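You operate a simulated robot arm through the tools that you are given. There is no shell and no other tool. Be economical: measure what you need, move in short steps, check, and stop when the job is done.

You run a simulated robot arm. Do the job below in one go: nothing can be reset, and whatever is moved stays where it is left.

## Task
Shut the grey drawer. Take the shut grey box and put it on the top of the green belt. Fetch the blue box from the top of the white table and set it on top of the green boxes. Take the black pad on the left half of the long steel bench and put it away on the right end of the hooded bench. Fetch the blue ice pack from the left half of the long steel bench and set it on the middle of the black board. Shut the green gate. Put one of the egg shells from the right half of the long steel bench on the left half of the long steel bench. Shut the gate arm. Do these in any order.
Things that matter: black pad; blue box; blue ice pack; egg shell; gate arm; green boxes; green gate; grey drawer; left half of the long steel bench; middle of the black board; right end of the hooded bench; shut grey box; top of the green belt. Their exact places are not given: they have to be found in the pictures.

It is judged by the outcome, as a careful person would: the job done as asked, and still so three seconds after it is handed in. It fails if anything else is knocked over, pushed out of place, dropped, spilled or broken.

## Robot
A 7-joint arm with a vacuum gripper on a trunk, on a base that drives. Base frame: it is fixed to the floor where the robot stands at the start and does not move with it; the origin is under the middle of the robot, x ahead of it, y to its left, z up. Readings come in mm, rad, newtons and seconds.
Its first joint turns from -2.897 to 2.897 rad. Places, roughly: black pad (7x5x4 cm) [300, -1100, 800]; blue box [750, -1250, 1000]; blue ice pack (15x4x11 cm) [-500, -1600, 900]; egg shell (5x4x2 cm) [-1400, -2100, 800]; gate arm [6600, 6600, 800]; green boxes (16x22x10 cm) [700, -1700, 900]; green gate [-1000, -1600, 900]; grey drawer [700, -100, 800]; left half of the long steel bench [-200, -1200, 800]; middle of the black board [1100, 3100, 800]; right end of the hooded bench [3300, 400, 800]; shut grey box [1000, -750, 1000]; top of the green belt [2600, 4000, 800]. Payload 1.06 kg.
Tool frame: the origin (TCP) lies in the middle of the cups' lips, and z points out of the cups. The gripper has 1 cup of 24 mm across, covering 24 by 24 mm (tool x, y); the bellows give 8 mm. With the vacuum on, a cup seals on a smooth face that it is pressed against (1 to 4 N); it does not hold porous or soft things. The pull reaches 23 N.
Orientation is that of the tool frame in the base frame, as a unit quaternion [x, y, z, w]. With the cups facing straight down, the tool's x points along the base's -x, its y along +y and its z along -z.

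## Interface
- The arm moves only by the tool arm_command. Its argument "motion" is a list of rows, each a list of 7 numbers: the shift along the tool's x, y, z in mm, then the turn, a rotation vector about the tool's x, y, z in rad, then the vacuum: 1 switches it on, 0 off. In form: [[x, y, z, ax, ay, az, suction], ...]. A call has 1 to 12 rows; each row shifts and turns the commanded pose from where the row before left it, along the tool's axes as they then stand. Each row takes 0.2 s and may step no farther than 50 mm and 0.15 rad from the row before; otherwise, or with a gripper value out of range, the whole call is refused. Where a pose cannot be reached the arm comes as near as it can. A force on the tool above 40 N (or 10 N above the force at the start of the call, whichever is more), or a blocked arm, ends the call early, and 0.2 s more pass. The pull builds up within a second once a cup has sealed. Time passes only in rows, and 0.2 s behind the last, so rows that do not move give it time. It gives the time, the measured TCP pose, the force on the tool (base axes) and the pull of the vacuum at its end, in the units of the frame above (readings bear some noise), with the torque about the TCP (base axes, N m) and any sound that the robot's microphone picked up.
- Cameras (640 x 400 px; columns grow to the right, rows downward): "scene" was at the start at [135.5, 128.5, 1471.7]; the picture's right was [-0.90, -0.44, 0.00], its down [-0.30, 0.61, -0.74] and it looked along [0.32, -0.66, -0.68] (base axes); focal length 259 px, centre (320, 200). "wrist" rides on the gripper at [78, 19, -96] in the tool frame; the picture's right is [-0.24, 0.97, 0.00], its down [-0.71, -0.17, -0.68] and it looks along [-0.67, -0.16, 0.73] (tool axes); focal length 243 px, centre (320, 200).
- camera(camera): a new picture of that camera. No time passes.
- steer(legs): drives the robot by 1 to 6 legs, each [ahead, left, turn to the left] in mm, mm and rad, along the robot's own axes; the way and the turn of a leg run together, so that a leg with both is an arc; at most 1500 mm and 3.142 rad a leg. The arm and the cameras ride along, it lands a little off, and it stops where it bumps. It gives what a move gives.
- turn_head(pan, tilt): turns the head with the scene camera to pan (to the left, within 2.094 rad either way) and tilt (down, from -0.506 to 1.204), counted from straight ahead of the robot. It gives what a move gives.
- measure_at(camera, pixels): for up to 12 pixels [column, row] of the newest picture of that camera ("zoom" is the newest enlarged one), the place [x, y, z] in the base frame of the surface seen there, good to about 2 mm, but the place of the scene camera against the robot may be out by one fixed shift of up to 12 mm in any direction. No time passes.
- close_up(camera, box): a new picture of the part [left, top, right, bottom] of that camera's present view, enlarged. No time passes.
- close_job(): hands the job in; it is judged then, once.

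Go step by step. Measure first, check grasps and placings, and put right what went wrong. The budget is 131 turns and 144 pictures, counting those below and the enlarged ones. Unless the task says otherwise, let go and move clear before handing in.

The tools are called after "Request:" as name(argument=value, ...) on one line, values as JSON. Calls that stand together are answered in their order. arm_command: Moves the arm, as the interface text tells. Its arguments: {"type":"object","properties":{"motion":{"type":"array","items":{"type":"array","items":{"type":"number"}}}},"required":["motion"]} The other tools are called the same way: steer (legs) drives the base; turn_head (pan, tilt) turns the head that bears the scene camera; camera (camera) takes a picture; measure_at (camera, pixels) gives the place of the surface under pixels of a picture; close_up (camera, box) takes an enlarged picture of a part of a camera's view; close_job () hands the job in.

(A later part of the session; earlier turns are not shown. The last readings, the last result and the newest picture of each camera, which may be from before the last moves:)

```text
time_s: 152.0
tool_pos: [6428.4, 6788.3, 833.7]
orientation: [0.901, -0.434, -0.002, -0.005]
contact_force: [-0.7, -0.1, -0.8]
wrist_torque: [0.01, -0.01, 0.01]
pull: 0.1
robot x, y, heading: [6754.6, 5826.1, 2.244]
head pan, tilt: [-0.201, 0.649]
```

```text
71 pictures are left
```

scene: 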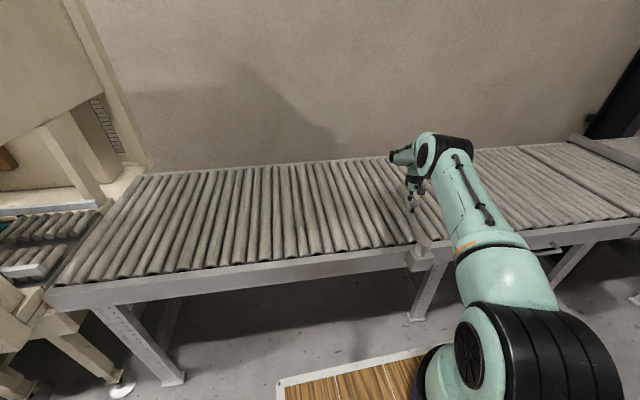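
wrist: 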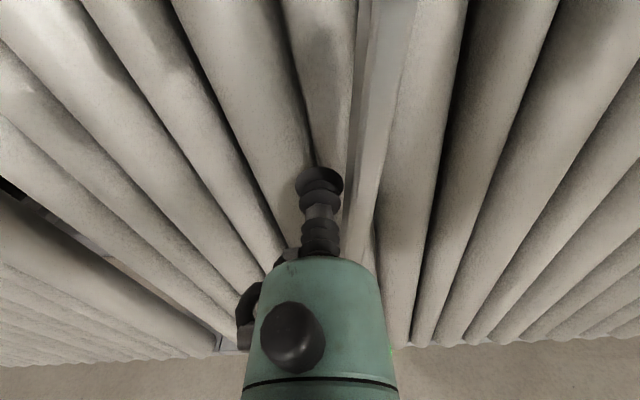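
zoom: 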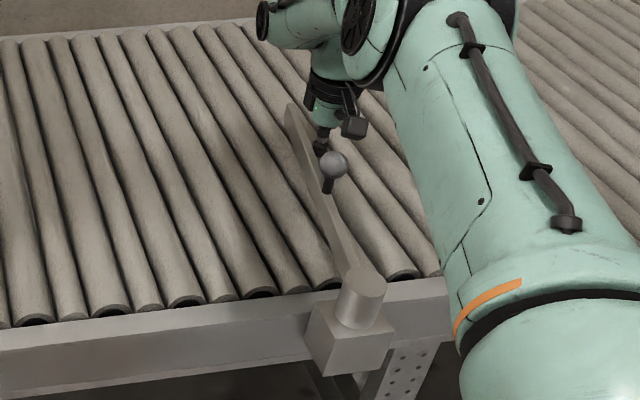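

Nearly across. I'll push on in smaller steps and see whether it comes to a stop.

Request:
arm_command(motion=[[-5.5, 19, 0, 0, 0, 0, 0], [-3.5, 19.2, 0, 0, 0, 0, 0], [-1.5, 12, 0, 0, 0, 0, 0]])

Request:
camera(camera="wrist")

Request:
measure_at(camera="wrist", pixels=[[380, 60], [375, 120], [365, 200], [395, 60], [440, 100], [340, 20]])

```text
time_s: 152.8
tool_pos: [6382.1, 6763.9, 832.6]
orientation: [0.901, -0.434, -0.003, -0.008]
contact_force: [4.4, 2.9, 1.5]
wrist_torque: [0.01, -0.02, 0.01]
pull: 0.0
robot x, y, heading: [6755.6, 5826.1, 2.237]
head pan, tilt: [-0.201, 0.649]
```

```text
70 pictures are left
```

wrist: 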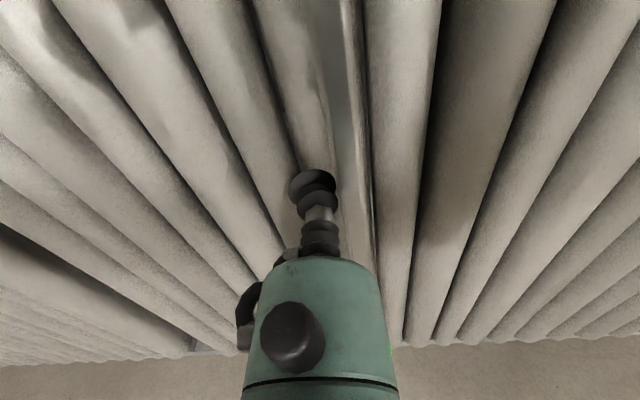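

```text
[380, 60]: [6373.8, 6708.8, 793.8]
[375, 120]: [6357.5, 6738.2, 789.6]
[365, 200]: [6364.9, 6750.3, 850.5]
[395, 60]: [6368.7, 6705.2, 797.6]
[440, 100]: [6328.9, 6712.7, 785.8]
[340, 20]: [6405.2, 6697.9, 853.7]
```

The bar is at 90° to the conveyor and force is building (5 N), so it's at its stop. One small extra push to confirm, then I'll retreat.

Request:
arm_command(motion=[[0, 5, 0, 0, 0, 0, 0], [0, 5, 0, 0, 0, 0, 0]])

Request:
arm_command(motion=[[0, -30, 0, 0, 0, 0, 0], [0, -20, -30, 0, 0, 0, 0], [0, 0, -45, 0, 0, 0, 0], [0, 0, -45, 0, 0, 0, 0], [20, -20, -40, 0, 0, 0, 0], [40, 0, -20, 0, 0, 0, 0], [45, 0, -10, 0, 0, 0, 0], [45, 0, -10, 0, 0, 0, 0], [45, 0, -10, 0, 0, 0, 0], [45, 0, -10, 0, 0, 0, 0]])

Request:
camera(camera="wrist")

```text
time_s: 153.5
tool_pos: [6382.0, 6764.3, 834.2]
orientation: [0.9, -0.436, -0.002, -0.012]
contact_force: [3.8, 5.1, -0.9]
wrist_torque: [-0.03, -0.02, 0.01]
pull: 0.2
robot x, y, heading: [6750.9, 5831.0, 2.25]
head pan, tilt: [-0.201, 0.649]
stopped in row 2: the force on the tool passed its limit at 44 N (the readings are from after the stop); the commanded pose is now the measured one
```

```text
time_s: 155.7
tool_pos: [6580.2, 6611.1, 1053.1]
orientation: [0.9, -0.436, -0.002, -0.011]
contact_force: [0.5, -0.5, 0.4]
wrist_torque: [-0.01, -0.02, -0.01]
pull: 0.1
robot x, y, heading: [6753.9, 5826.3, 2.245]
head pan, tilt: [-0.201, 0.649]
```

```text
69 pictures are left
```

wrist: 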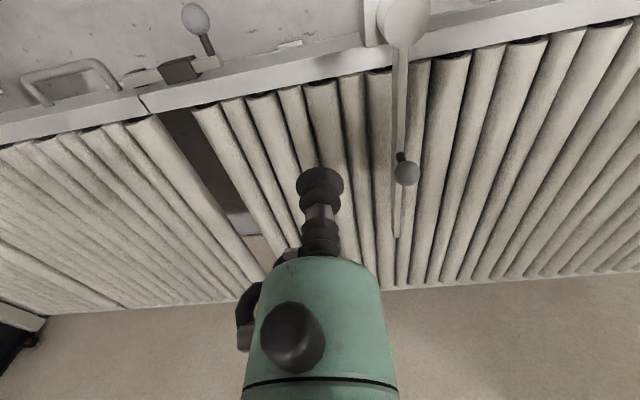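

The gate arm is across the conveyor at its hard stop. Now I'll retract, turn and drive back down the corridor, stopping level with the hooded bench to look at it and the black board.

Request:
arm_command(motion=[[45, 0, -10, 0, 0, 0, 0], [45, 0, -10, 0, 0, 0, 0], [45, 0, -10, 0, 0, 0, 0], [45, 0, -10, 0, 0, 0, 0], [45, 0, -10, 0, 0, 0, 0], [45, 0, -10, 0, 0, 0, 0]])

Request:
steer(legs=[[0, 0, 1.52], [1495, 0, 0], [1495, 0, 0], [1495, 0, 0], [1495, 0, 0]])

Request:
turn_head(pan=1.5, tilt=0.3)

Request:
camera(camera="scene")

Request:
turn_head(pan=-1.5, tilt=0.5)

Request:
camera(camera="scene")

```text
time_s: 157.1
tool_pos: [6751.2, 6399.3, 1108.3]
orientation: [0.9, -0.435, -0.003, -0.011]
contact_force: [1.2, -0.2, 0.3]
wrist_torque: [-0.05, -0.01, 0.01]
pull: 0.2
robot x, y, heading: [6754.8, 5825.6, 2.245]
head pan, tilt: [-0.201, 0.649]
```

```text
time_s: 189.4
tool_pos: [1187.0, 2502.0, 1108.1]
orientation: [0.958, 0.287, -0.009, -0.006]
contact_force: [0.5, 0.9, 0.5]
wrist_torque: [0.01, 0.0, 0.0]
pull: 0.1
robot x, y, heading: [1757.5, 2456.5, -2.561]
head pan, tilt: [-0.201, 0.649]
```

```text
time_s: 191.1
tool_pos: [1187.2, 2502.6, 1109.1]
orientation: [0.958, 0.287, -0.009, -0.006]
contact_force: [0.1, 0.1, 0.1]
wrist_torque: [0.01, -0.01, 0.0]
pull: 0.1
robot x, y, heading: [1761.2, 2454.1, -2.556]
head pan, tilt: [1.499, 0.3]
```

```text
68 pictures are left
```

scene: 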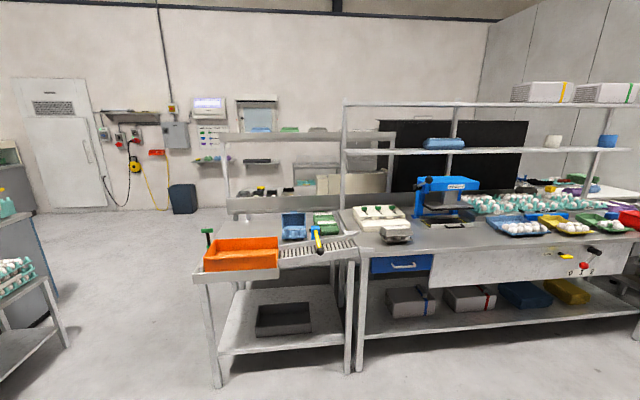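

```text
time_s: 193.7
tool_pos: [1186.0, 2501.4, 1108.7]
orientation: [0.958, 0.287, -0.009, -0.006]
contact_force: [0.1, -0.7, 0.9]
wrist_torque: [0.03, -0.02, -0.01]
pull: 0.0
robot x, y, heading: [1754.4, 2456.4, -2.556]
head pan, tilt: [-1.499, 0.499]
```

```text
67 pictures are left
```

scene: 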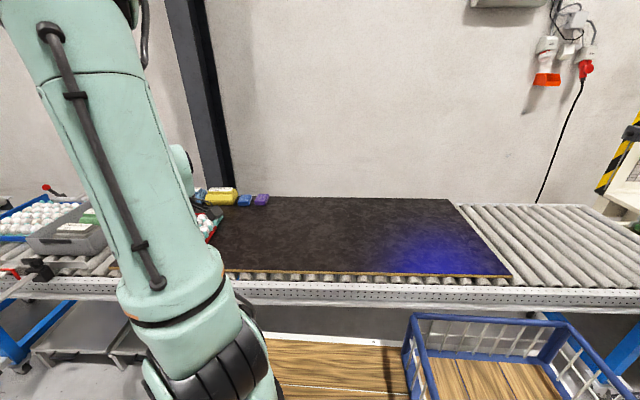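

Request:
measure_at(camera="scene", pixels=[[445, 201], [505, 272], [225, 268], [275, 202], [350, 235], [300, 235], [400, 250]])

Request:
turn_head(pan=1.5, tilt=0.3)

Request:
close_up(camera="scene", box=[180, 90, 420, 240])

Request:
measure_at(camera="zoom", pixels=[[215, 290], [270, 275], [330, 275], [200, 250], [240, 300], [140, 290], [150, 270], [420, 265], [300, 285], [320, 140], [125, 130], [170, 275]])

```text
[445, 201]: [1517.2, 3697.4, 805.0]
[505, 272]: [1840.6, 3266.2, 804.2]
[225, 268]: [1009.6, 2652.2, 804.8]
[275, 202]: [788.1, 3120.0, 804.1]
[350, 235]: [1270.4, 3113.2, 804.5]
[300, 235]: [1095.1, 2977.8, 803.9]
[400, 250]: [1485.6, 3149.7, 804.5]
```

```text
time_s: 196.3
tool_pos: [1188.1, 2502.3, 1108.2]
orientation: [0.958, 0.287, -0.009, -0.006]
contact_force: [-0.1, -0.4, 0.8]
wrist_torque: [-0.01, -0.01, -0.01]
pull: 0.1
robot x, y, heading: [1758.0, 2455.5, -2.56]
head pan, tilt: [1.499, 0.3]
```

```text
2.67 times, centred on (300, 165) of scene
```

zoom: 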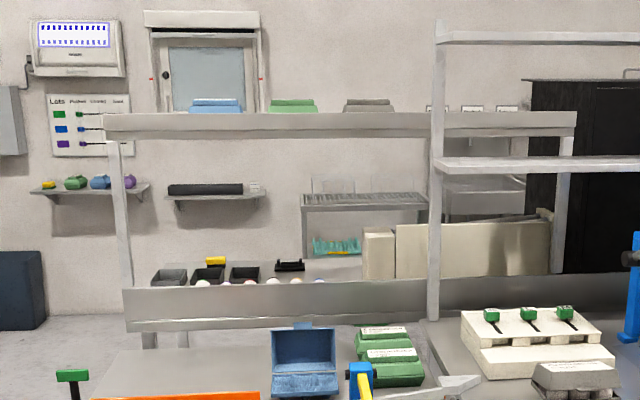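

```text
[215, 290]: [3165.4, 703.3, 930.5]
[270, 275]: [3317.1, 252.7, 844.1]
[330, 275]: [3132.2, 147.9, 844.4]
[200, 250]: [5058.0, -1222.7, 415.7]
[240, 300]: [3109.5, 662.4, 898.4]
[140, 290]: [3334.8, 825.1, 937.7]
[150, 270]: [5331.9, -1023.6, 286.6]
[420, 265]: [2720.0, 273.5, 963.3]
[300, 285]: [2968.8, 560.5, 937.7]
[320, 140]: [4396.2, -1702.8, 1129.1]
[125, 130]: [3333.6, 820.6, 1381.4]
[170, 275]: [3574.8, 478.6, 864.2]
```

The hooded bench faces the other way behind the sorting bench, and its surface is at z≈844. The black board is centred near (1176,3113,804). Now I'll drive to the long steel bench and look.

Request:
steer(legs=[[0, 0, 0.044], [1500, 400, 0], [1500, 400, 0]])

Request:
turn_head(pan=0.2, tilt=0.45)

Request:
camera(camera="scene")

```text
refused: leg 2 is longer than a leg can be; nothing moved
```

```text
time_s: 197.8
tool_pos: [1186.5, 2502.3, 1108.2]
orientation: [0.958, 0.287, -0.009, -0.007]
contact_force: [-0.2, 0.2, 0.5]
wrist_torque: [-0.03, 0.02, 0.03]
pull: 0.0
robot x, y, heading: [1758.8, 2453.2, -2.553]
head pan, tilt: [0.201, 0.45]
```

```text
65 pictures are left
```

scene: 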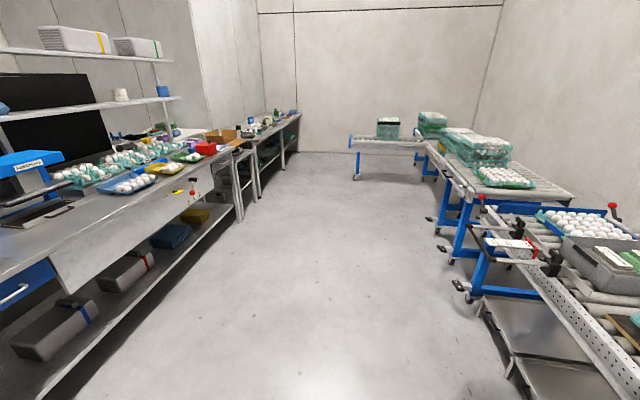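

Request:
measure_at(camera="scene", pixels=[[356, 178], [350, 140], [435, 225], [298, 150], [425, 160], [262, 200]])

Request:
steer(legs=[[0, 0, 0.044], [1400, 370, 0], [1400, 370, 0]])

Request:
camera(camera="scene")

```text
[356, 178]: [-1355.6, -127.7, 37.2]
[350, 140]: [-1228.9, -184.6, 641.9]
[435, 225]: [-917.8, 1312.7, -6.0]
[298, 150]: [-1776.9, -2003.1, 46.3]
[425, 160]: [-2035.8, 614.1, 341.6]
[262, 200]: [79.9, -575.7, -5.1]
```

```text
time_s: 212.1
tool_pos: [-636.6, 249.9, 1108.2]
orientation: [0.953, 0.304, -0.009, -0.007]
contact_force: [0.9, -0.6, -0.5]
wrist_torque: [0.02, 0.0, 0.02]
pull: 0.0
robot x, y, heading: [-63.5, 223.0, -2.52]
head pan, tilt: [0.201, 0.45]
```

```text
64 pictures are left
```

scene: 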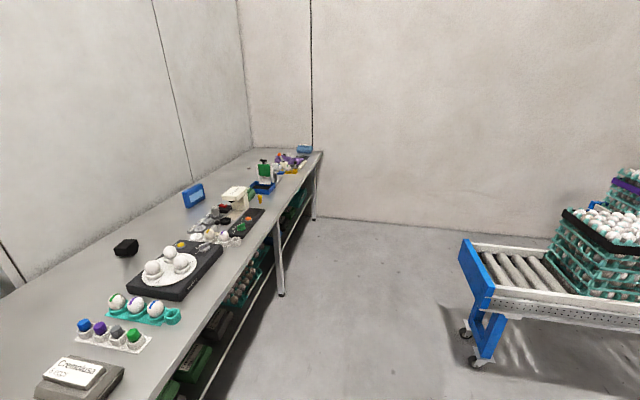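

I'll drive in front of the blue ice pack and face the bench.

Request:
steer(legs=[[1324, 170, 0], [0, 0, 1.575], [190, 0, 0]])

Request:
turn_head(pan=-0.1, tilt=0.6)

Request:
camera(camera="scene")

Request:
camera(camera="wrist")

```text
time_s: 223.9
tool_pos: [-1014.1, -1417.2, 1108.3]
orientation: [0.471, 0.882, -0.011, 0.002]
contact_force: [-0.5, 0.4, 0.7]
wrist_torque: [0.01, 0.01, 0.01]
pull: 0.1
robot x, y, heading: [-974.3, -846.5, -0.983]
head pan, tilt: [0.201, 0.45]
```

```text
time_s: 224.7
tool_pos: [-1014.4, -1416.5, 1108.3]
orientation: [0.471, 0.882, -0.01, 0.002]
contact_force: [-0.1, 0.2, -0.1]
wrist_torque: [0.04, 0.0, 0.02]
pull: 0.1
robot x, y, heading: [-969.4, -846.7, -0.976]
head pan, tilt: [-0.099, 0.6]
```

```text
63 pictures are left
```

scene: 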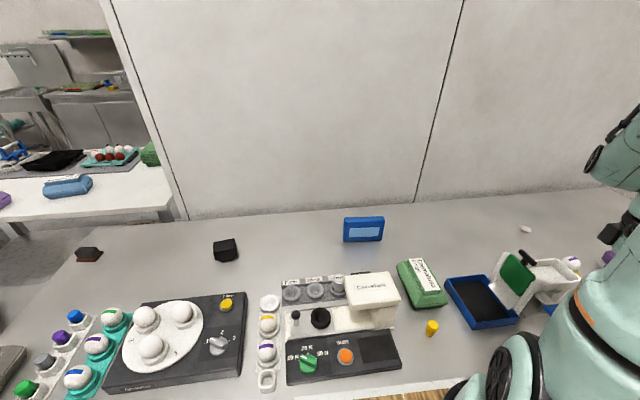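

```text
62 pictures are left
```

wrist: 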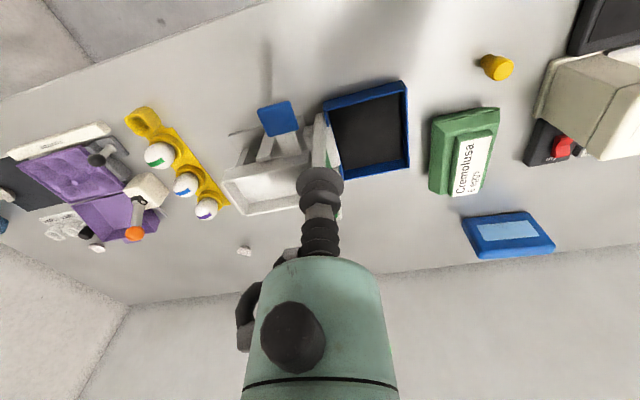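

Request:
close_up(camera="scene", box=[430, 220, 610, 335])

Request:
measure_at(camera="zoom", pixels=[[310, 160], [270, 120], [350, 200], [300, 220], [260, 190], [330, 125], [365, 140], [180, 270], [75, 250], [310, 350], [250, 250], [420, 200]])

Request:
close_up(camera="wrist", box=[200, 60, 440, 230])

Request:
measure_at(camera="wrist", pixels=[[475, 232], [545, 248], [508, 225], [540, 222], [510, 255], [480, 250], [278, 118], [330, 150], [265, 140], [315, 130], [355, 130], [244, 250]])

```text
3.48 times, centred on (520, 278) of scene
```

zoom: 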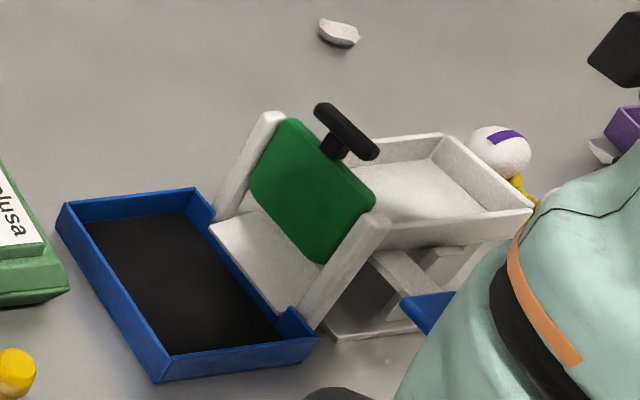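

```text
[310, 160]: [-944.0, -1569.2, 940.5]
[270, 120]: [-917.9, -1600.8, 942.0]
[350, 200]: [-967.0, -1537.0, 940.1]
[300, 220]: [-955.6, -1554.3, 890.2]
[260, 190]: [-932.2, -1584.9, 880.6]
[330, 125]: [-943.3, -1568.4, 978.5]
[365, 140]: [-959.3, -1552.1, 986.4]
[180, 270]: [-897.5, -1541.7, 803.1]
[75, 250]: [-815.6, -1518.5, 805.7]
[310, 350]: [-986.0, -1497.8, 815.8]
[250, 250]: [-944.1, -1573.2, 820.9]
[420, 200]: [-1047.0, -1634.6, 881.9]
```

```text
2.35 times, centred on (320, 145) of wrist
```

zoom: 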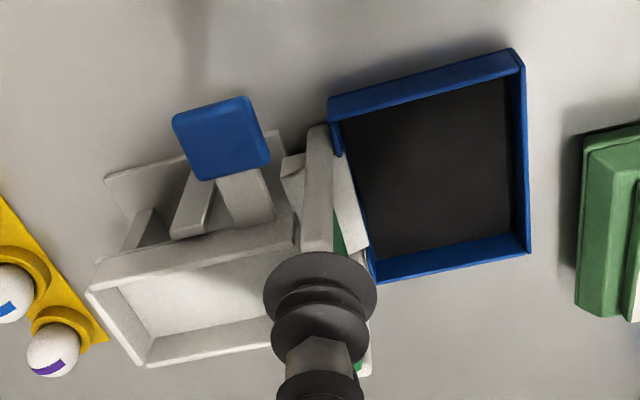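

```text
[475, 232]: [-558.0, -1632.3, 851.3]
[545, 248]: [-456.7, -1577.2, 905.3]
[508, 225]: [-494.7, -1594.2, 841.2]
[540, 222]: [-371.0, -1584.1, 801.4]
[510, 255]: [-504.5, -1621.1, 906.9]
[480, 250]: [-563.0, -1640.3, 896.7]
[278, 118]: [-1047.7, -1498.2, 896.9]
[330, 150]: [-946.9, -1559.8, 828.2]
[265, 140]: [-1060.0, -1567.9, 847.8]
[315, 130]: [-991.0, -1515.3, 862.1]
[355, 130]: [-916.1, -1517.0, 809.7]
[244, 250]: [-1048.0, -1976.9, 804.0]
```

The green gate is a vertical slide panel raised between white rails, with a black T-handle at about (-951,-1560,986). I'll bring the cup above the handle and check.

Request:
arm_command(motion=[[-38.5, -6.8, 15, 0, 0, 0, 0], [-38.5, -6.8, 15, 0, 0, 0, 0], [-38.5, -6.8, 15, 0, 0, 0, 0], [-38.5, -6.8, 15, 0, 0, 0, 0]])

Request:
camera(camera="wrist")

Request:
close_up(camera="scene", box=[430, 190, 630, 315])

```text
time_s: 225.7
tool_pos: [-950.9, -1559.5, 1050.4]
orientation: [0.471, 0.882, -0.012, 0.002]
contact_force: [0.5, -0.6, -0.2]
wrist_torque: [-0.01, 0.0, -0.01]
pull: 0.1
robot x, y, heading: [-973.2, -843.0, -0.975]
head pan, tilt: [-0.099, 0.6]
```

```text
59 pictures are left
```

wrist: 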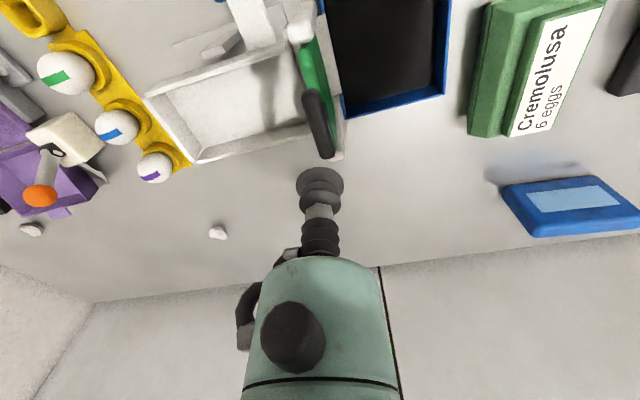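

```text
3.20 times, centred on (530, 252) of scene
```

zoom: 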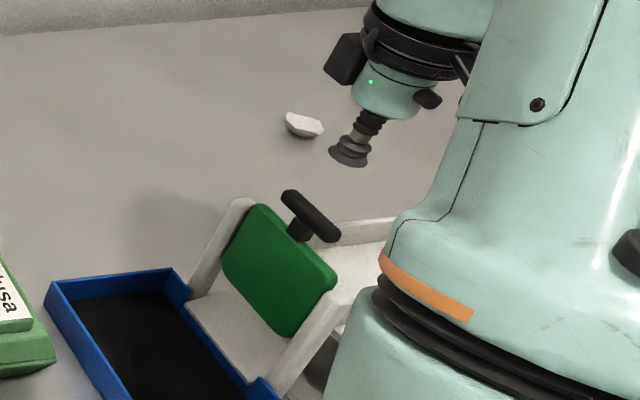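

Request:
measure_at(camera="wrist", pixels=[[312, 98], [316, 118], [320, 135], [324, 152], [308, 60], [330, 110], [218, 228], [32, 228], [240, 80], [570, 200], [545, 228], [215, 236]])

```text
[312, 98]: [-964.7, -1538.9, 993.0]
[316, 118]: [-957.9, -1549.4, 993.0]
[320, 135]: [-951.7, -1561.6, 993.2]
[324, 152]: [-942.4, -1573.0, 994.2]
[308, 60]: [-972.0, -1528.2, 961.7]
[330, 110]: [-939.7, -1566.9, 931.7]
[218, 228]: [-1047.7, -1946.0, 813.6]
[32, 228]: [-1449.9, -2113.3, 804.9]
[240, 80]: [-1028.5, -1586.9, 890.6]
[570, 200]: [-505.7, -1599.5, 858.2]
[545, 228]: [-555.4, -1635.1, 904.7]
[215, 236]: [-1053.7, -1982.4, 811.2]
```

The handle bar top is at z 993, centred under the cup. I'll push it straight down.

Request:
arm_command(motion=[[3, 0, 30, 0, 0, 0, 0], [1, 0, 22, 0, 0, 0, 0], [0, 0, 10, 0, 0, 0, 0], [0, 0, 10, 0, 0, 0, 0], [0, 0, 10, 0, 0, 0, 0], [0, 0, 10, 0, 0, 0, 0], [0, 0, 10, 0, 0, 0, 0], [0, 0, 10, 0, 0, 0, 0]])

Request:
close_up(camera="scene", box=[430, 190, 630, 315])

```text
time_s: 227.4
tool_pos: [-957.5, -1561.7, 949.3]
orientation: [0.472, 0.882, -0.016, 0.003]
contact_force: [-1.3, 6.9, 32.1]
wrist_torque: [-0.06, -0.14, -0.06]
pull: 0.1
robot x, y, heading: [-974.0, -844.6, -0.981]
head pan, tilt: [-0.099, 0.6]
stopped in row 8: the force on the tool passed its limit at 54 N (the readings are from after the stop); the commanded pose is now the measured one
```

```text
3.20 times, centred on (530, 252) of scene
```

zoom: 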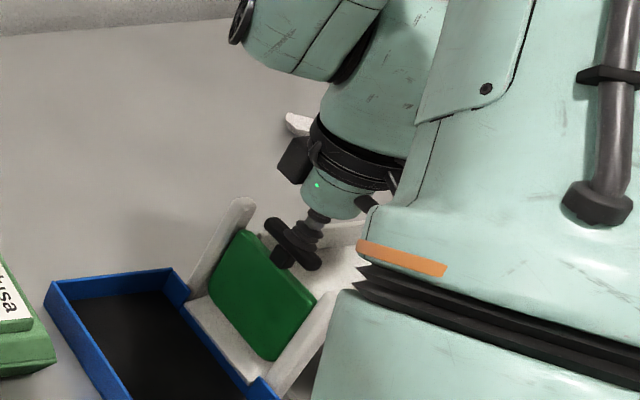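

It moved down about 45 mm to a hard stop. I'll lift off and inspect.

Request:
arm_command(motion=[[0, 0, -40, 0, 0, 0, 0], [0, 0, -40, 0, 0, 0, 0], [0, -30, -30, 0, 0, 0, 0], [0, -40, 0, 0, 0, 0, 0], [0, -40, 0, 0, 0, 0, 0]])

Request:
close_up(camera="scene", box=[470, 220, 590, 320])

Request:
measure_at(camera="zoom", pixels=[[200, 200], [180, 240], [260, 300], [170, 270], [235, 315], [300, 180], [210, 290], [160, 250]])

Request:
camera(camera="wrist")

```text
time_s: 228.6
tool_pos: [-1048.2, -1619.2, 1059.0]
orientation: [0.47, 0.883, -0.014, 0.004]
contact_force: [-0.2, 1.0, 0.4]
wrist_torque: [0.0, 0.0, 0.02]
pull: 0.1
robot x, y, heading: [-973.3, -844.1, -0.974]
head pan, tilt: [-0.099, 0.6]
```

```text
4.00 times, centred on (530, 270) of scene
```

zoom: 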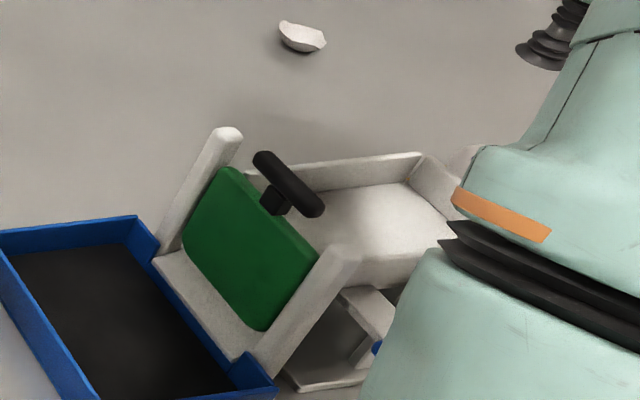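

```text
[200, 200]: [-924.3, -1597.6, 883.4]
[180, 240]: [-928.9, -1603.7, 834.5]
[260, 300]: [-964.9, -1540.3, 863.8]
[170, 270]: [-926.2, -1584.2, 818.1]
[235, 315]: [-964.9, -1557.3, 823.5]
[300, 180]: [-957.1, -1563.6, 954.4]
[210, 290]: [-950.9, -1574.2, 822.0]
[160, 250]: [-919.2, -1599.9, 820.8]
```

```text
55 pictures are left
```

wrist: 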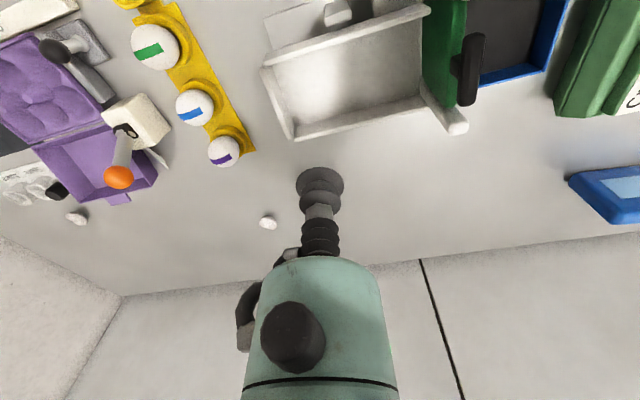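

The green panel now sits down on the chute at its stop. Next is the egg shell near (268,222) in the wrist view; I'll look closely.

Request:
close_up(camera="wrist", box=[240, 200, 300, 240])

Request:
measure_at(camera="zoom", pixels=[[300, 150], [300, 230], [220, 200], [390, 200], [300, 200], [260, 260], [350, 170], [450, 150]])

Request:
close_up(camera="scene", box=[505, 215, 545, 240])

```text
10.00 times, centred on (270, 220) of wrist
```

zoom: 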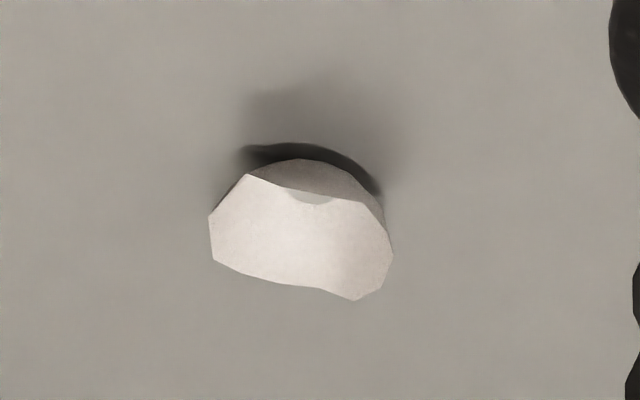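

```text
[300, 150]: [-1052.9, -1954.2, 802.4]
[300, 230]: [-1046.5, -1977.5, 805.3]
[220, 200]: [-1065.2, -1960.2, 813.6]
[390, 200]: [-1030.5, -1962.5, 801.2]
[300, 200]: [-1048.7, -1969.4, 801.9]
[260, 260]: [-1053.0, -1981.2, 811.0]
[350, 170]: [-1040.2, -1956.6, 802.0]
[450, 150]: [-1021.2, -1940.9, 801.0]
```

```text
16.00 times, centred on (525, 228) of scene
```

zoom: 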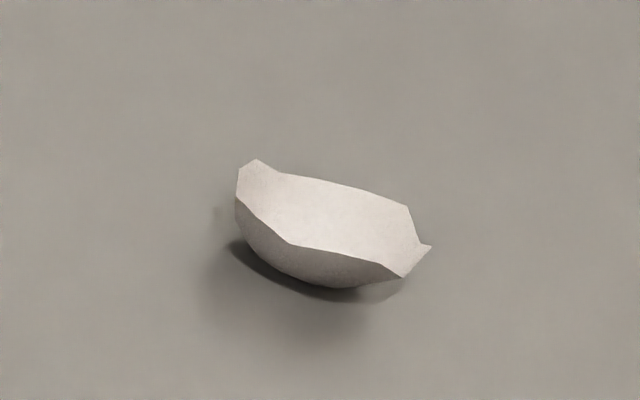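

Request:
close_up(camera="wrist", box=[45, 198, 105, 238])

Request:
measure_at(camera="zoom", pixels=[[300, 200], [300, 160], [350, 200], [300, 240], [250, 200], [380, 220]])

```text
10.00 times, centred on (75, 218) of wrist
```

zoom: 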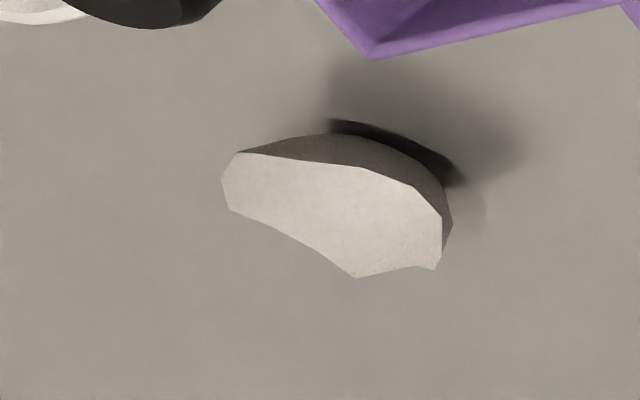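

```text
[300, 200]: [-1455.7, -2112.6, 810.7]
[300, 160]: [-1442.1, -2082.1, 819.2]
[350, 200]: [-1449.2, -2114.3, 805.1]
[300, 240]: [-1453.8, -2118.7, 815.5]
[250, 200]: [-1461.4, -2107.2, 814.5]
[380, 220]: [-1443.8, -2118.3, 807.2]
```

Both shells lie as open bowls. The nearer one, centred at about (-1050,-1966,803), is clear; I'll drive so it's within reach.

Request:
steer(legs=[[0, -600, 0.03]])

Request:
camera(camera="wrist")

```text
time_s: 232.1
tool_pos: [-1531.3, -1975.2, 1059.3]
orientation: [0.458, 0.889, -0.015, 0.004]
contact_force: [0.8, 0.1, -0.4]
wrist_torque: [-0.02, -0.02, 0.04]
pull: 0.1
robot x, y, heading: [-1477.7, -1197.0, -0.95]
head pan, tilt: [-0.099, 0.6]
```

```text
51 pictures are left
```

wrist: 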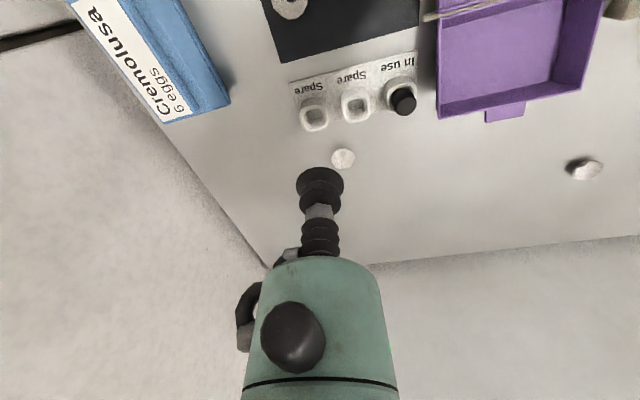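

Request:
close_up(camera="wrist", box=[310, 138, 370, 178])

Request:
measure_at(camera="wrist", pixels=[[342, 150], [334, 158], [342, 158], [350, 158], [342, 166], [572, 165], [585, 168], [600, 168], [586, 178], [585, 160]])

Request:
close_up(camera="wrist", box=[550, 145, 610, 185])

```text
10.00 times, centred on (340, 158) of wrist
```

zoom: 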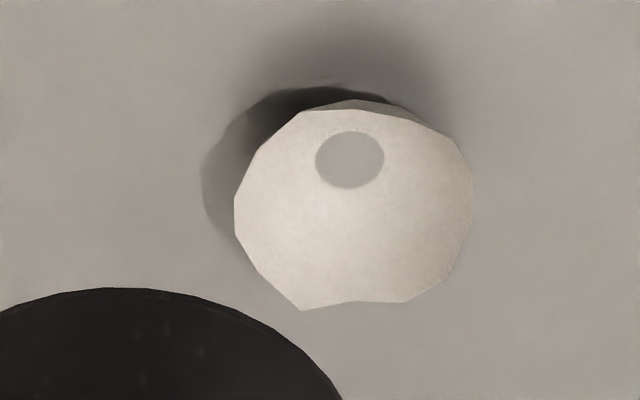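

```text
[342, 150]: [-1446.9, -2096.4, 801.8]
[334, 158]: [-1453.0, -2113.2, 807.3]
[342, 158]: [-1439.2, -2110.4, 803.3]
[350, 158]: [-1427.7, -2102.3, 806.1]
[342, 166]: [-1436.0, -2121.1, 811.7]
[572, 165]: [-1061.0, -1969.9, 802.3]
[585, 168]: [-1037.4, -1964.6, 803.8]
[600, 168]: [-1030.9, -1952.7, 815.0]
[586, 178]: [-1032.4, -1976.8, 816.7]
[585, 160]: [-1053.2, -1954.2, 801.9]
```

```text
10.00 times, centred on (580, 165) of wrist
```

zoom: 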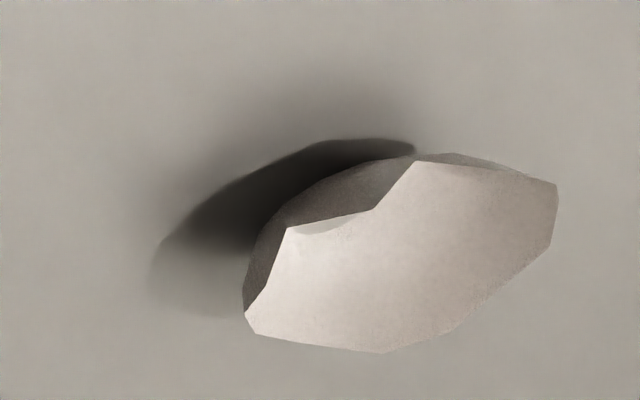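

The shell at (342,158) has a flat disc in its bowl at about (-1443,-2105,802), and the cup should fit inside it. I'll straighten the tool's slight tilt and go above it.

Request:
arm_command(motion=[[-39, -1, 30, -0.023, 0.02, 0, 0], [-39, -1, 30, 0, 0, 0, 0], [-39, -1, 30, 0, 0, 0, 0], [-39.5, -1, 30, 0, 0, 0, 0], [0, 0, 40, 0, 0, 0, 0], [0, 0, 35, 0, 0, 0, 0], [0, 0, 25, 0, 0, 0, 0]])

Request:
close_up(camera="wrist", box=[240, 110, 400, 250])

```text
time_s: 233.7
tool_pos: [-1442.9, -2106.6, 841.1]
orientation: [0.458, 0.889, 0.0, 0.0]
contact_force: [-0.5, 0.2, 0.5]
wrist_torque: [-0.03, -0.02, -0.01]
pull: 0.1
robot x, y, heading: [-1482.0, -1198.7, -0.944]
head pan, tilt: [-0.099, 0.6]
```

```text
2.86 times, centred on (320, 180) of wrist
```

zoom: 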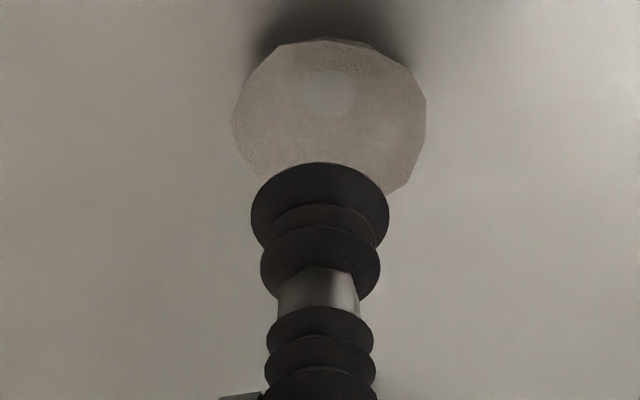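

Request:
measure_at(camera="zoom", pixels=[[330, 95], [330, 55], [240, 120], [420, 120], [330, 140], [270, 150], [395, 175]])

```text
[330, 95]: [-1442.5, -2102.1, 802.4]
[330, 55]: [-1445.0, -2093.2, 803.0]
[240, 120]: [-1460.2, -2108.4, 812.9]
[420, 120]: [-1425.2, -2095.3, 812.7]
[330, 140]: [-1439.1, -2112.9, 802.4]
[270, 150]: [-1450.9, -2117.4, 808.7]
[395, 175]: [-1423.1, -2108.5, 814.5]
```

Request:
arm_command(motion=[[2.4, 3, 15, 0, 0, 0, 1], [0, 0, 14, 0, 0, 0, 1], [0, 0, 7, 0, 0, 0, 1], [0, 0, 3, 0, 0, 0, 1], [0, 0, 2, 0, 0, 0, 1], [0, 0, 0, 0, 0, 0, 1], [0, 0, 0, 0, 0, 0, 1], [0, 0, 0, 0, 0, 0, 1], [0, 0, 0, 0, 0, 0, 1]])

```text
time_s: 234.8
tool_pos: [-1441.5, -2103.6, 806.9]
orientation: [0.458, 0.889, -0.003, 0.001]
contact_force: [1.0, 5.1, 18.1]
wrist_torque: [-0.1, -0.03, -0.02]
pull: 22.9
robot x, y, heading: [-1478.4, -1197.6, -0.95]
head pan, tilt: [-0.099, 0.6]
stopped in row 5: the force on the tool passed its limit at 44 N (the readings are from after the stop); the commanded pose is now the measured one
```

Sealed at 22.9 N, though I pressed harder than I meant to. I'll lift and check.

Request:
arm_command(motion=[[0, 0, -10, 0, 0, 0, 1], [0, 0, -30, 0, 0, 0, 1], [0, 0, -40, 0, 0, 0, 1], [10, 0, -45, 0, 0, 0, 1], [20, 0, -45, 0, 0, 0, 1], [30, 0, -40, 0, 0, 0, 1], [40, 0, -30, 0, 0, 0, 1]])

Request:
camera(camera="wrist")

```text
time_s: 236.4
tool_pos: [-1500.2, -2022.2, 1040.8]
orientation: [0.457, 0.889, -0.001, 0.0]
contact_force: [0.2, 0.1, 0.4]
wrist_torque: [0.05, 0.0, -0.03]
pull: 22.9
robot x, y, heading: [-1474.8, -1196.4, -0.947]
head pan, tilt: [-0.099, 0.6]
```

```text
47 pictures are left
```

wrist: 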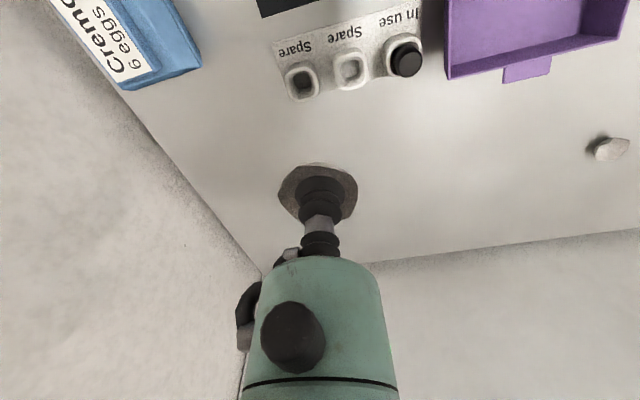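

The shell is held. I'll drive left to the left half of the bench.

Request:
steer(legs=[[0, 750, 0]])

Request:
camera(camera="wrist")

Request:
camera(camera="scene")

```text
time_s: 240.5
tool_pos: [-890.2, -1582.1, 1041.7]
orientation: [0.46, 0.888, -0.002, 0.0]
contact_force: [-0.4, 0.1, 0.0]
wrist_torque: [0.0, 0.02, 0.01]
pull: 22.8
robot x, y, heading: [-865.6, -758.7, -0.949]
head pan, tilt: [-0.099, 0.6]
```

```text
46 pictures are left
```

wrist: 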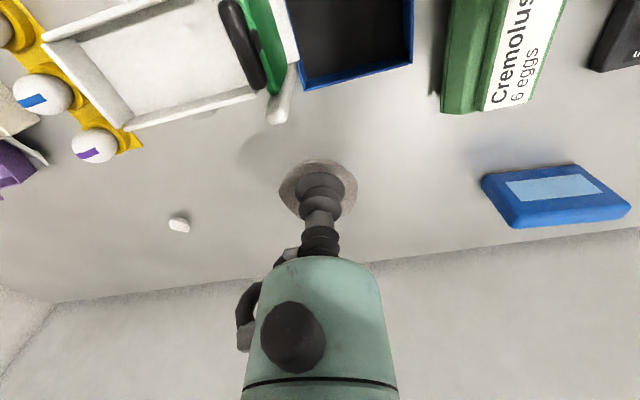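

```text
45 pictures are left
```

scene: 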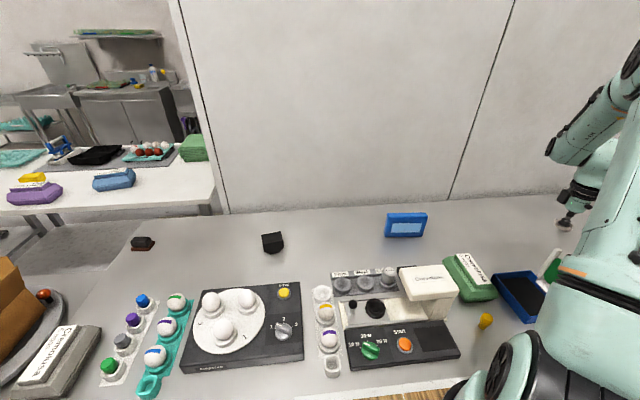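

I'll carry the shell to a free spot between the ice pack and the black cube at about (-319,-1454), and lower it to just above the bench.

Request:
arm_command(motion=[[-18.7, 45, 0, 0, 0, 0, 1], [-18.7, 45, 0, 0, 0, 0, 1], [-18.7, 45, 0, 0, 0, 0, 1], [-18.7, 45, 0, 0, 0, 0, 1], [-18.7, 45, 0, 0, 0, 0, 1], [-18.7, 45, 0, 0, 0, 0, 1], [-18.7, 45, 0, 0, 0, 0, 1], [-18.7, 45, 0, 0, 0, 0, 1], [-18.7, 45, 0, 0, 0, 0, 1], [-18.7, 45, 0, 0, 0, 0, 1], [-18.7, 45, 0, 0, 0, 0, 1], [-18.7, 45, 0, 0, 0, 0, 1]])

Request:
arm_command(motion=[[0, 0, 42, 0, 0, 0, 1], [0, 0, 42, 0, 0, 0, 1], [0, 0, 42, 0, 0, 0, 1], [0, 0, 42, 0, 0, 0, 1], [0, 0, 40, 0, 0, 0, 1], [0, 0, 10, 0, 0, 0, 1], [0, 0, 4, 0, 0, 0, 1]])

Request:
camera(camera="wrist")

```text
time_s: 243.1
tool_pos: [-319.8, -1452.6, 1038.2]
orientation: [0.46, 0.888, -0.002, 0.001]
contact_force: [-0.1, 0.0, -0.2]
wrist_torque: [0.05, -0.03, 0.03]
pull: 22.3
robot x, y, heading: [-861.2, -753.9, -0.952]
head pan, tilt: [-0.099, 0.6]
```

```text
time_s: 244.7
tool_pos: [-318.0, -1454.0, 817.6]
orientation: [0.46, 0.888, -0.002, 0.001]
contact_force: [-1.1, 0.1, -0.1]
wrist_torque: [0.02, -0.01, 0.04]
pull: 23.3
robot x, y, heading: [-861.2, -756.8, -0.949]
head pan, tilt: [-0.099, 0.6]
```

```text
44 pictures are left
```

wrist: 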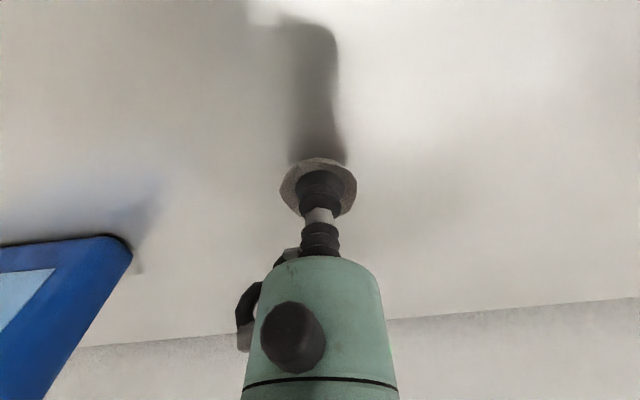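

Request:
arm_command(motion=[[0, 0, 3, 0, 0, 0, 1], [0, 0, 2, 0, 0, 0, 1], [0, 0, 1.5, 0, 0, 0, 1], [0, 0, 1, 0, 0, 0, 1]])

```text
time_s: 245.7
tool_pos: [-318.6, -1455.1, 811.8]
orientation: [0.46, 0.888, -0.003, 0.002]
contact_force: [-0.2, 0.0, 12.3]
wrist_torque: [-0.03, 0.0, 0.01]
pull: 22.7
robot x, y, heading: [-864.2, -760.2, -0.945]
head pan, tilt: [-0.099, 0.6]
```

In contact (12 N). I'll release and rise, then look at both the shell and the ice pack.

Request:
arm_command(motion=[[0, 0, -1.5, 0, 0, 0, 0], [0, 0, 0, 0, 0, 0, 0], [0, 0, 0, 0, 0, 0, 0], [0, 0, -5, 0, 0, 0, 0], [0, 0, -20, 0, 0, 0, 0], [0, 0, -45, 0, 0, 0, 0], [0, 0, -45, 0, 0, 0, 0], [30, 0, -35, 0, 0, 0, 0], [45, 0, 0, 0, 0, 0, 0], [45, 0, 0, 0, 0, 0, 0], [0, -45, 0, 0, 0, 0, 0], [0, -45, 0, 0, 0, 0, 0]])

Request:
camera(camera="wrist")

```text
time_s: 248.3
tool_pos: [-461.2, -1405.5, 961.4]
orientation: [0.459, 0.888, -0.002, 0.001]
contact_force: [1.4, -0.2, -0.3]
wrist_torque: [-0.01, 0.01, -0.01]
pull: 0.0
robot x, y, heading: [-863.2, -760.3, -0.948]
head pan, tilt: [-0.099, 0.6]
```

```text
43 pictures are left
```

wrist: 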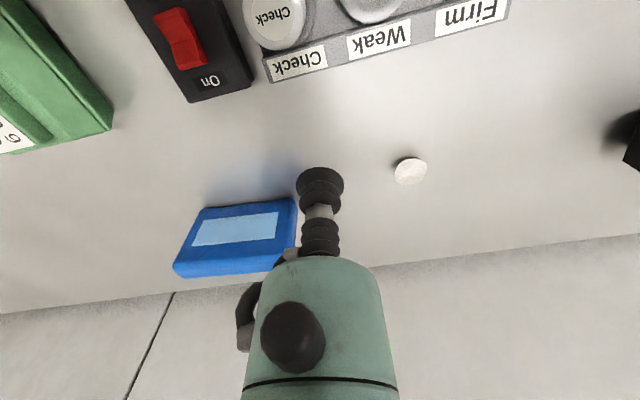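

Request:
measure_at(camera="wrist", pixels=[[185, 262], [185, 272], [230, 260], [230, 268], [268, 262], [245, 225], [240, 205], [210, 225], [255, 215], [200, 215]])

Request:
close_up(camera="wrist", box=[160, 190, 320, 290])

```text
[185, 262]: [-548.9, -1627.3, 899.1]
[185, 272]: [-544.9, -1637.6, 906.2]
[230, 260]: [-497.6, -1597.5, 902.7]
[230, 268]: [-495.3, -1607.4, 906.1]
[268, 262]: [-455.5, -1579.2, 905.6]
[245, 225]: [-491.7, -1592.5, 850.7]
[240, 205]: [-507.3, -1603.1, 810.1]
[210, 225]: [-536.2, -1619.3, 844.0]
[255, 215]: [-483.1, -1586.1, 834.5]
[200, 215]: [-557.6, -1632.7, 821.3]
```

```text
4.00 times, centred on (240, 240) of wrist
```

zoom: 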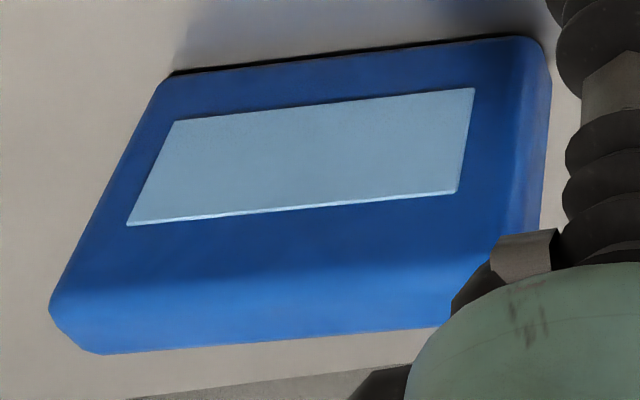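

The shell sits upright at (410,170), intact. The ice pack stands vertical with its top at z 906, centred near (-494,-1614). I'll grasp it from above.

Request:
arm_command(motion=[[-30.4, -29.5, 4, 0, 0, 0, 0], [-30.4, -29.5, 4, 0, 0, 0, 0], [-30.4, -29.5, 4, 0, 0, 0, 0], [-30.4, -29.5, 4, 0, 0, 0, 0], [-30.4, -29.5, 4, 0, 0, 0, 0]])

Request:
close_up(camera="wrist", box=[200, 80, 440, 260])

```text
time_s: 249.5
tool_pos: [-492.1, -1615.0, 942.6]
orientation: [0.459, 0.888, -0.002, 0.001]
contact_force: [-0.4, -0.1, 0.8]
wrist_torque: [0.02, -0.01, 0.01]
pull: 0.0
robot x, y, heading: [-858.6, -761.3, -0.95]
head pan, tilt: [-0.099, 0.6]
```

```text
2.22 times, centred on (320, 170) of wrist
```

zoom: 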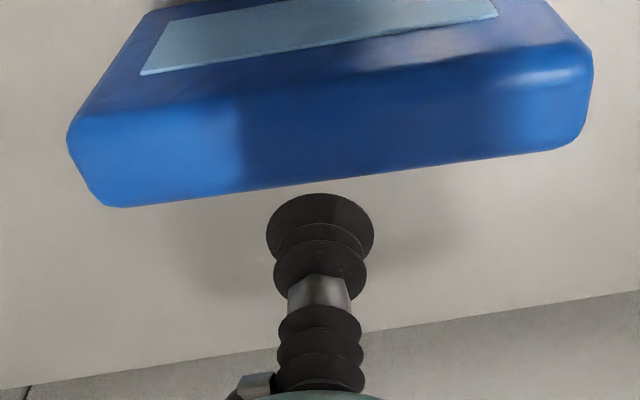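

Request:
measure_at(camera="zoom", pixels=[[340, 110], [330, 140], [330, 175], [120, 150], [120, 195], [560, 90], [560, 140], [330, 95]])

```text
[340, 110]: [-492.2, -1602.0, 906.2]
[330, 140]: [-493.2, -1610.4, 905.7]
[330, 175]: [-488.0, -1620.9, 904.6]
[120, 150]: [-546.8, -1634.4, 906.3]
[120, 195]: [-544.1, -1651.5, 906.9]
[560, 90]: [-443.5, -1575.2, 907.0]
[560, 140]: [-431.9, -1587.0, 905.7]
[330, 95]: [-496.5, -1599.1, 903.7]
```

Request:
arm_command(motion=[[2.5, 2.5, 20, 0, 0, 0, 1], [0, 0, 12, 0, 0, 0, 1], [0, 0, 4, 0, 0, 0, 1], [0, 0, 2.5, 0, 0, 0, 1], [0, 0, 0, 0, 0, 0, 1], [0, 0, 0, 0, 0, 0, 1], [0, 0, 0, 0, 0, 0, 1], [0, 0, 0, 0, 0, 0, 1]])

```text
time_s: 251.3
tool_pos: [-493.5, -1612.3, 903.9]
orientation: [0.46, 0.888, -0.002, 0.001]
contact_force: [-1.8, 0.2, 6.0]
wrist_torque: [0.01, -0.03, 0.02]
pull: 22.6
robot x, y, heading: [-863.3, -756.6, -0.949]
head pan, tilt: [-0.099, 0.6]
```

Request:
arm_command(motion=[[0, 0, -8, 0, 0, 0, 1], [0, 0, -22, 0, 0, 0, 1], [0, 0, -35, 0, 0, 0, 1], [0, 0, -40, 0, 0, 0, 1], [0, 0, -40, 0, 0, 0, 1], [0, 0, -40, 0, 0, 0, 1], [30, 0, -20, 0, 0, 0, 1], [40, 0, 0, 0, 0, 0, 1], [40, 0, 0, 0, 0, 0, 1], [40, 0, 0, 0, 0, 0, 1], [40, 0, 0, 0, 0, 0, 1], [30, 0, 0, 0, 0, 0, 1]])

Request:
camera(camera="wrist")

```text
time_s: 253.9
tool_pos: [-618.7, -1431.3, 1108.0]
orientation: [0.459, 0.888, -0.003, 0.0]
contact_force: [0.0, -0.4, -2.7]
wrist_torque: [0.02, -0.01, -0.01]
pull: 22.8
robot x, y, heading: [-865.7, -756.6, -0.949]
head pan, tilt: [-0.099, 0.6]
```

```text
40 pictures are left
```

wrist: 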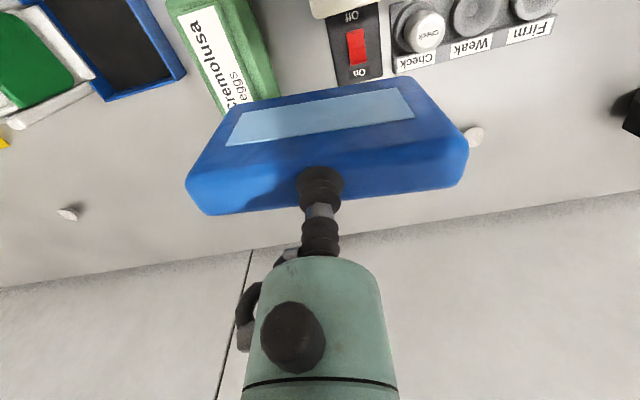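

The pack is held. I'll strafe off, back away, turn around and drive to the black board.

Request:
steer(legs=[[-100, 500, 0], [-500, 600, 0], [0, 0, 3.141], [220, -1373, 0], [220, -1373, 0]])

Request:
turn_head(pan=0.0, tilt=0.6)

Request:
camera(camera="scene")

```text
time_s: 280.9
tool_pos: [1280.2, 3047.0, 1109.4]
orientation: [0.894, -0.448, 0.001, -0.002]
contact_force: [0.3, 0.0, -2.9]
wrist_torque: [0.0, 0.01, 0.02]
pull: 23.1
robot x, y, heading: [1538.2, 2380.4, 2.22]
head pan, tilt: [-0.099, 0.6]
```

```text
time_s: 281.6
tool_pos: [1279.9, 3046.8, 1109.4]
orientation: [0.894, -0.448, 0.0, -0.002]
contact_force: [0.7, -0.6, -4.1]
wrist_torque: [-0.02, -0.06, 0.02]
pull: 22.9
robot x, y, heading: [1540.9, 2378.5, 2.217]
head pan, tilt: [0.0, 0.6]
```

```text
39 pictures are left
```

scene: 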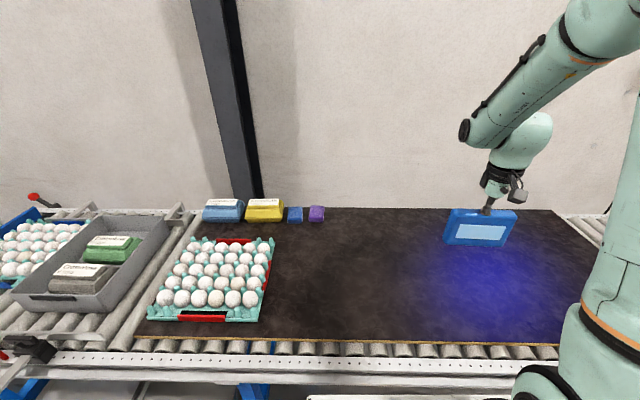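

Request:
measure_at(camera="scene", pixels=[[138, 334], [197, 228], [540, 343], [555, 214], [360, 260], [330, 290]])

```text
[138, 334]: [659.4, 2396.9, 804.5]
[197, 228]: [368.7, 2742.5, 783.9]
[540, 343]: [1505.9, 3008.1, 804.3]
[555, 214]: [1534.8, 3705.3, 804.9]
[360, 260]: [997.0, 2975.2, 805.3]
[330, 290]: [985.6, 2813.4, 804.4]
```

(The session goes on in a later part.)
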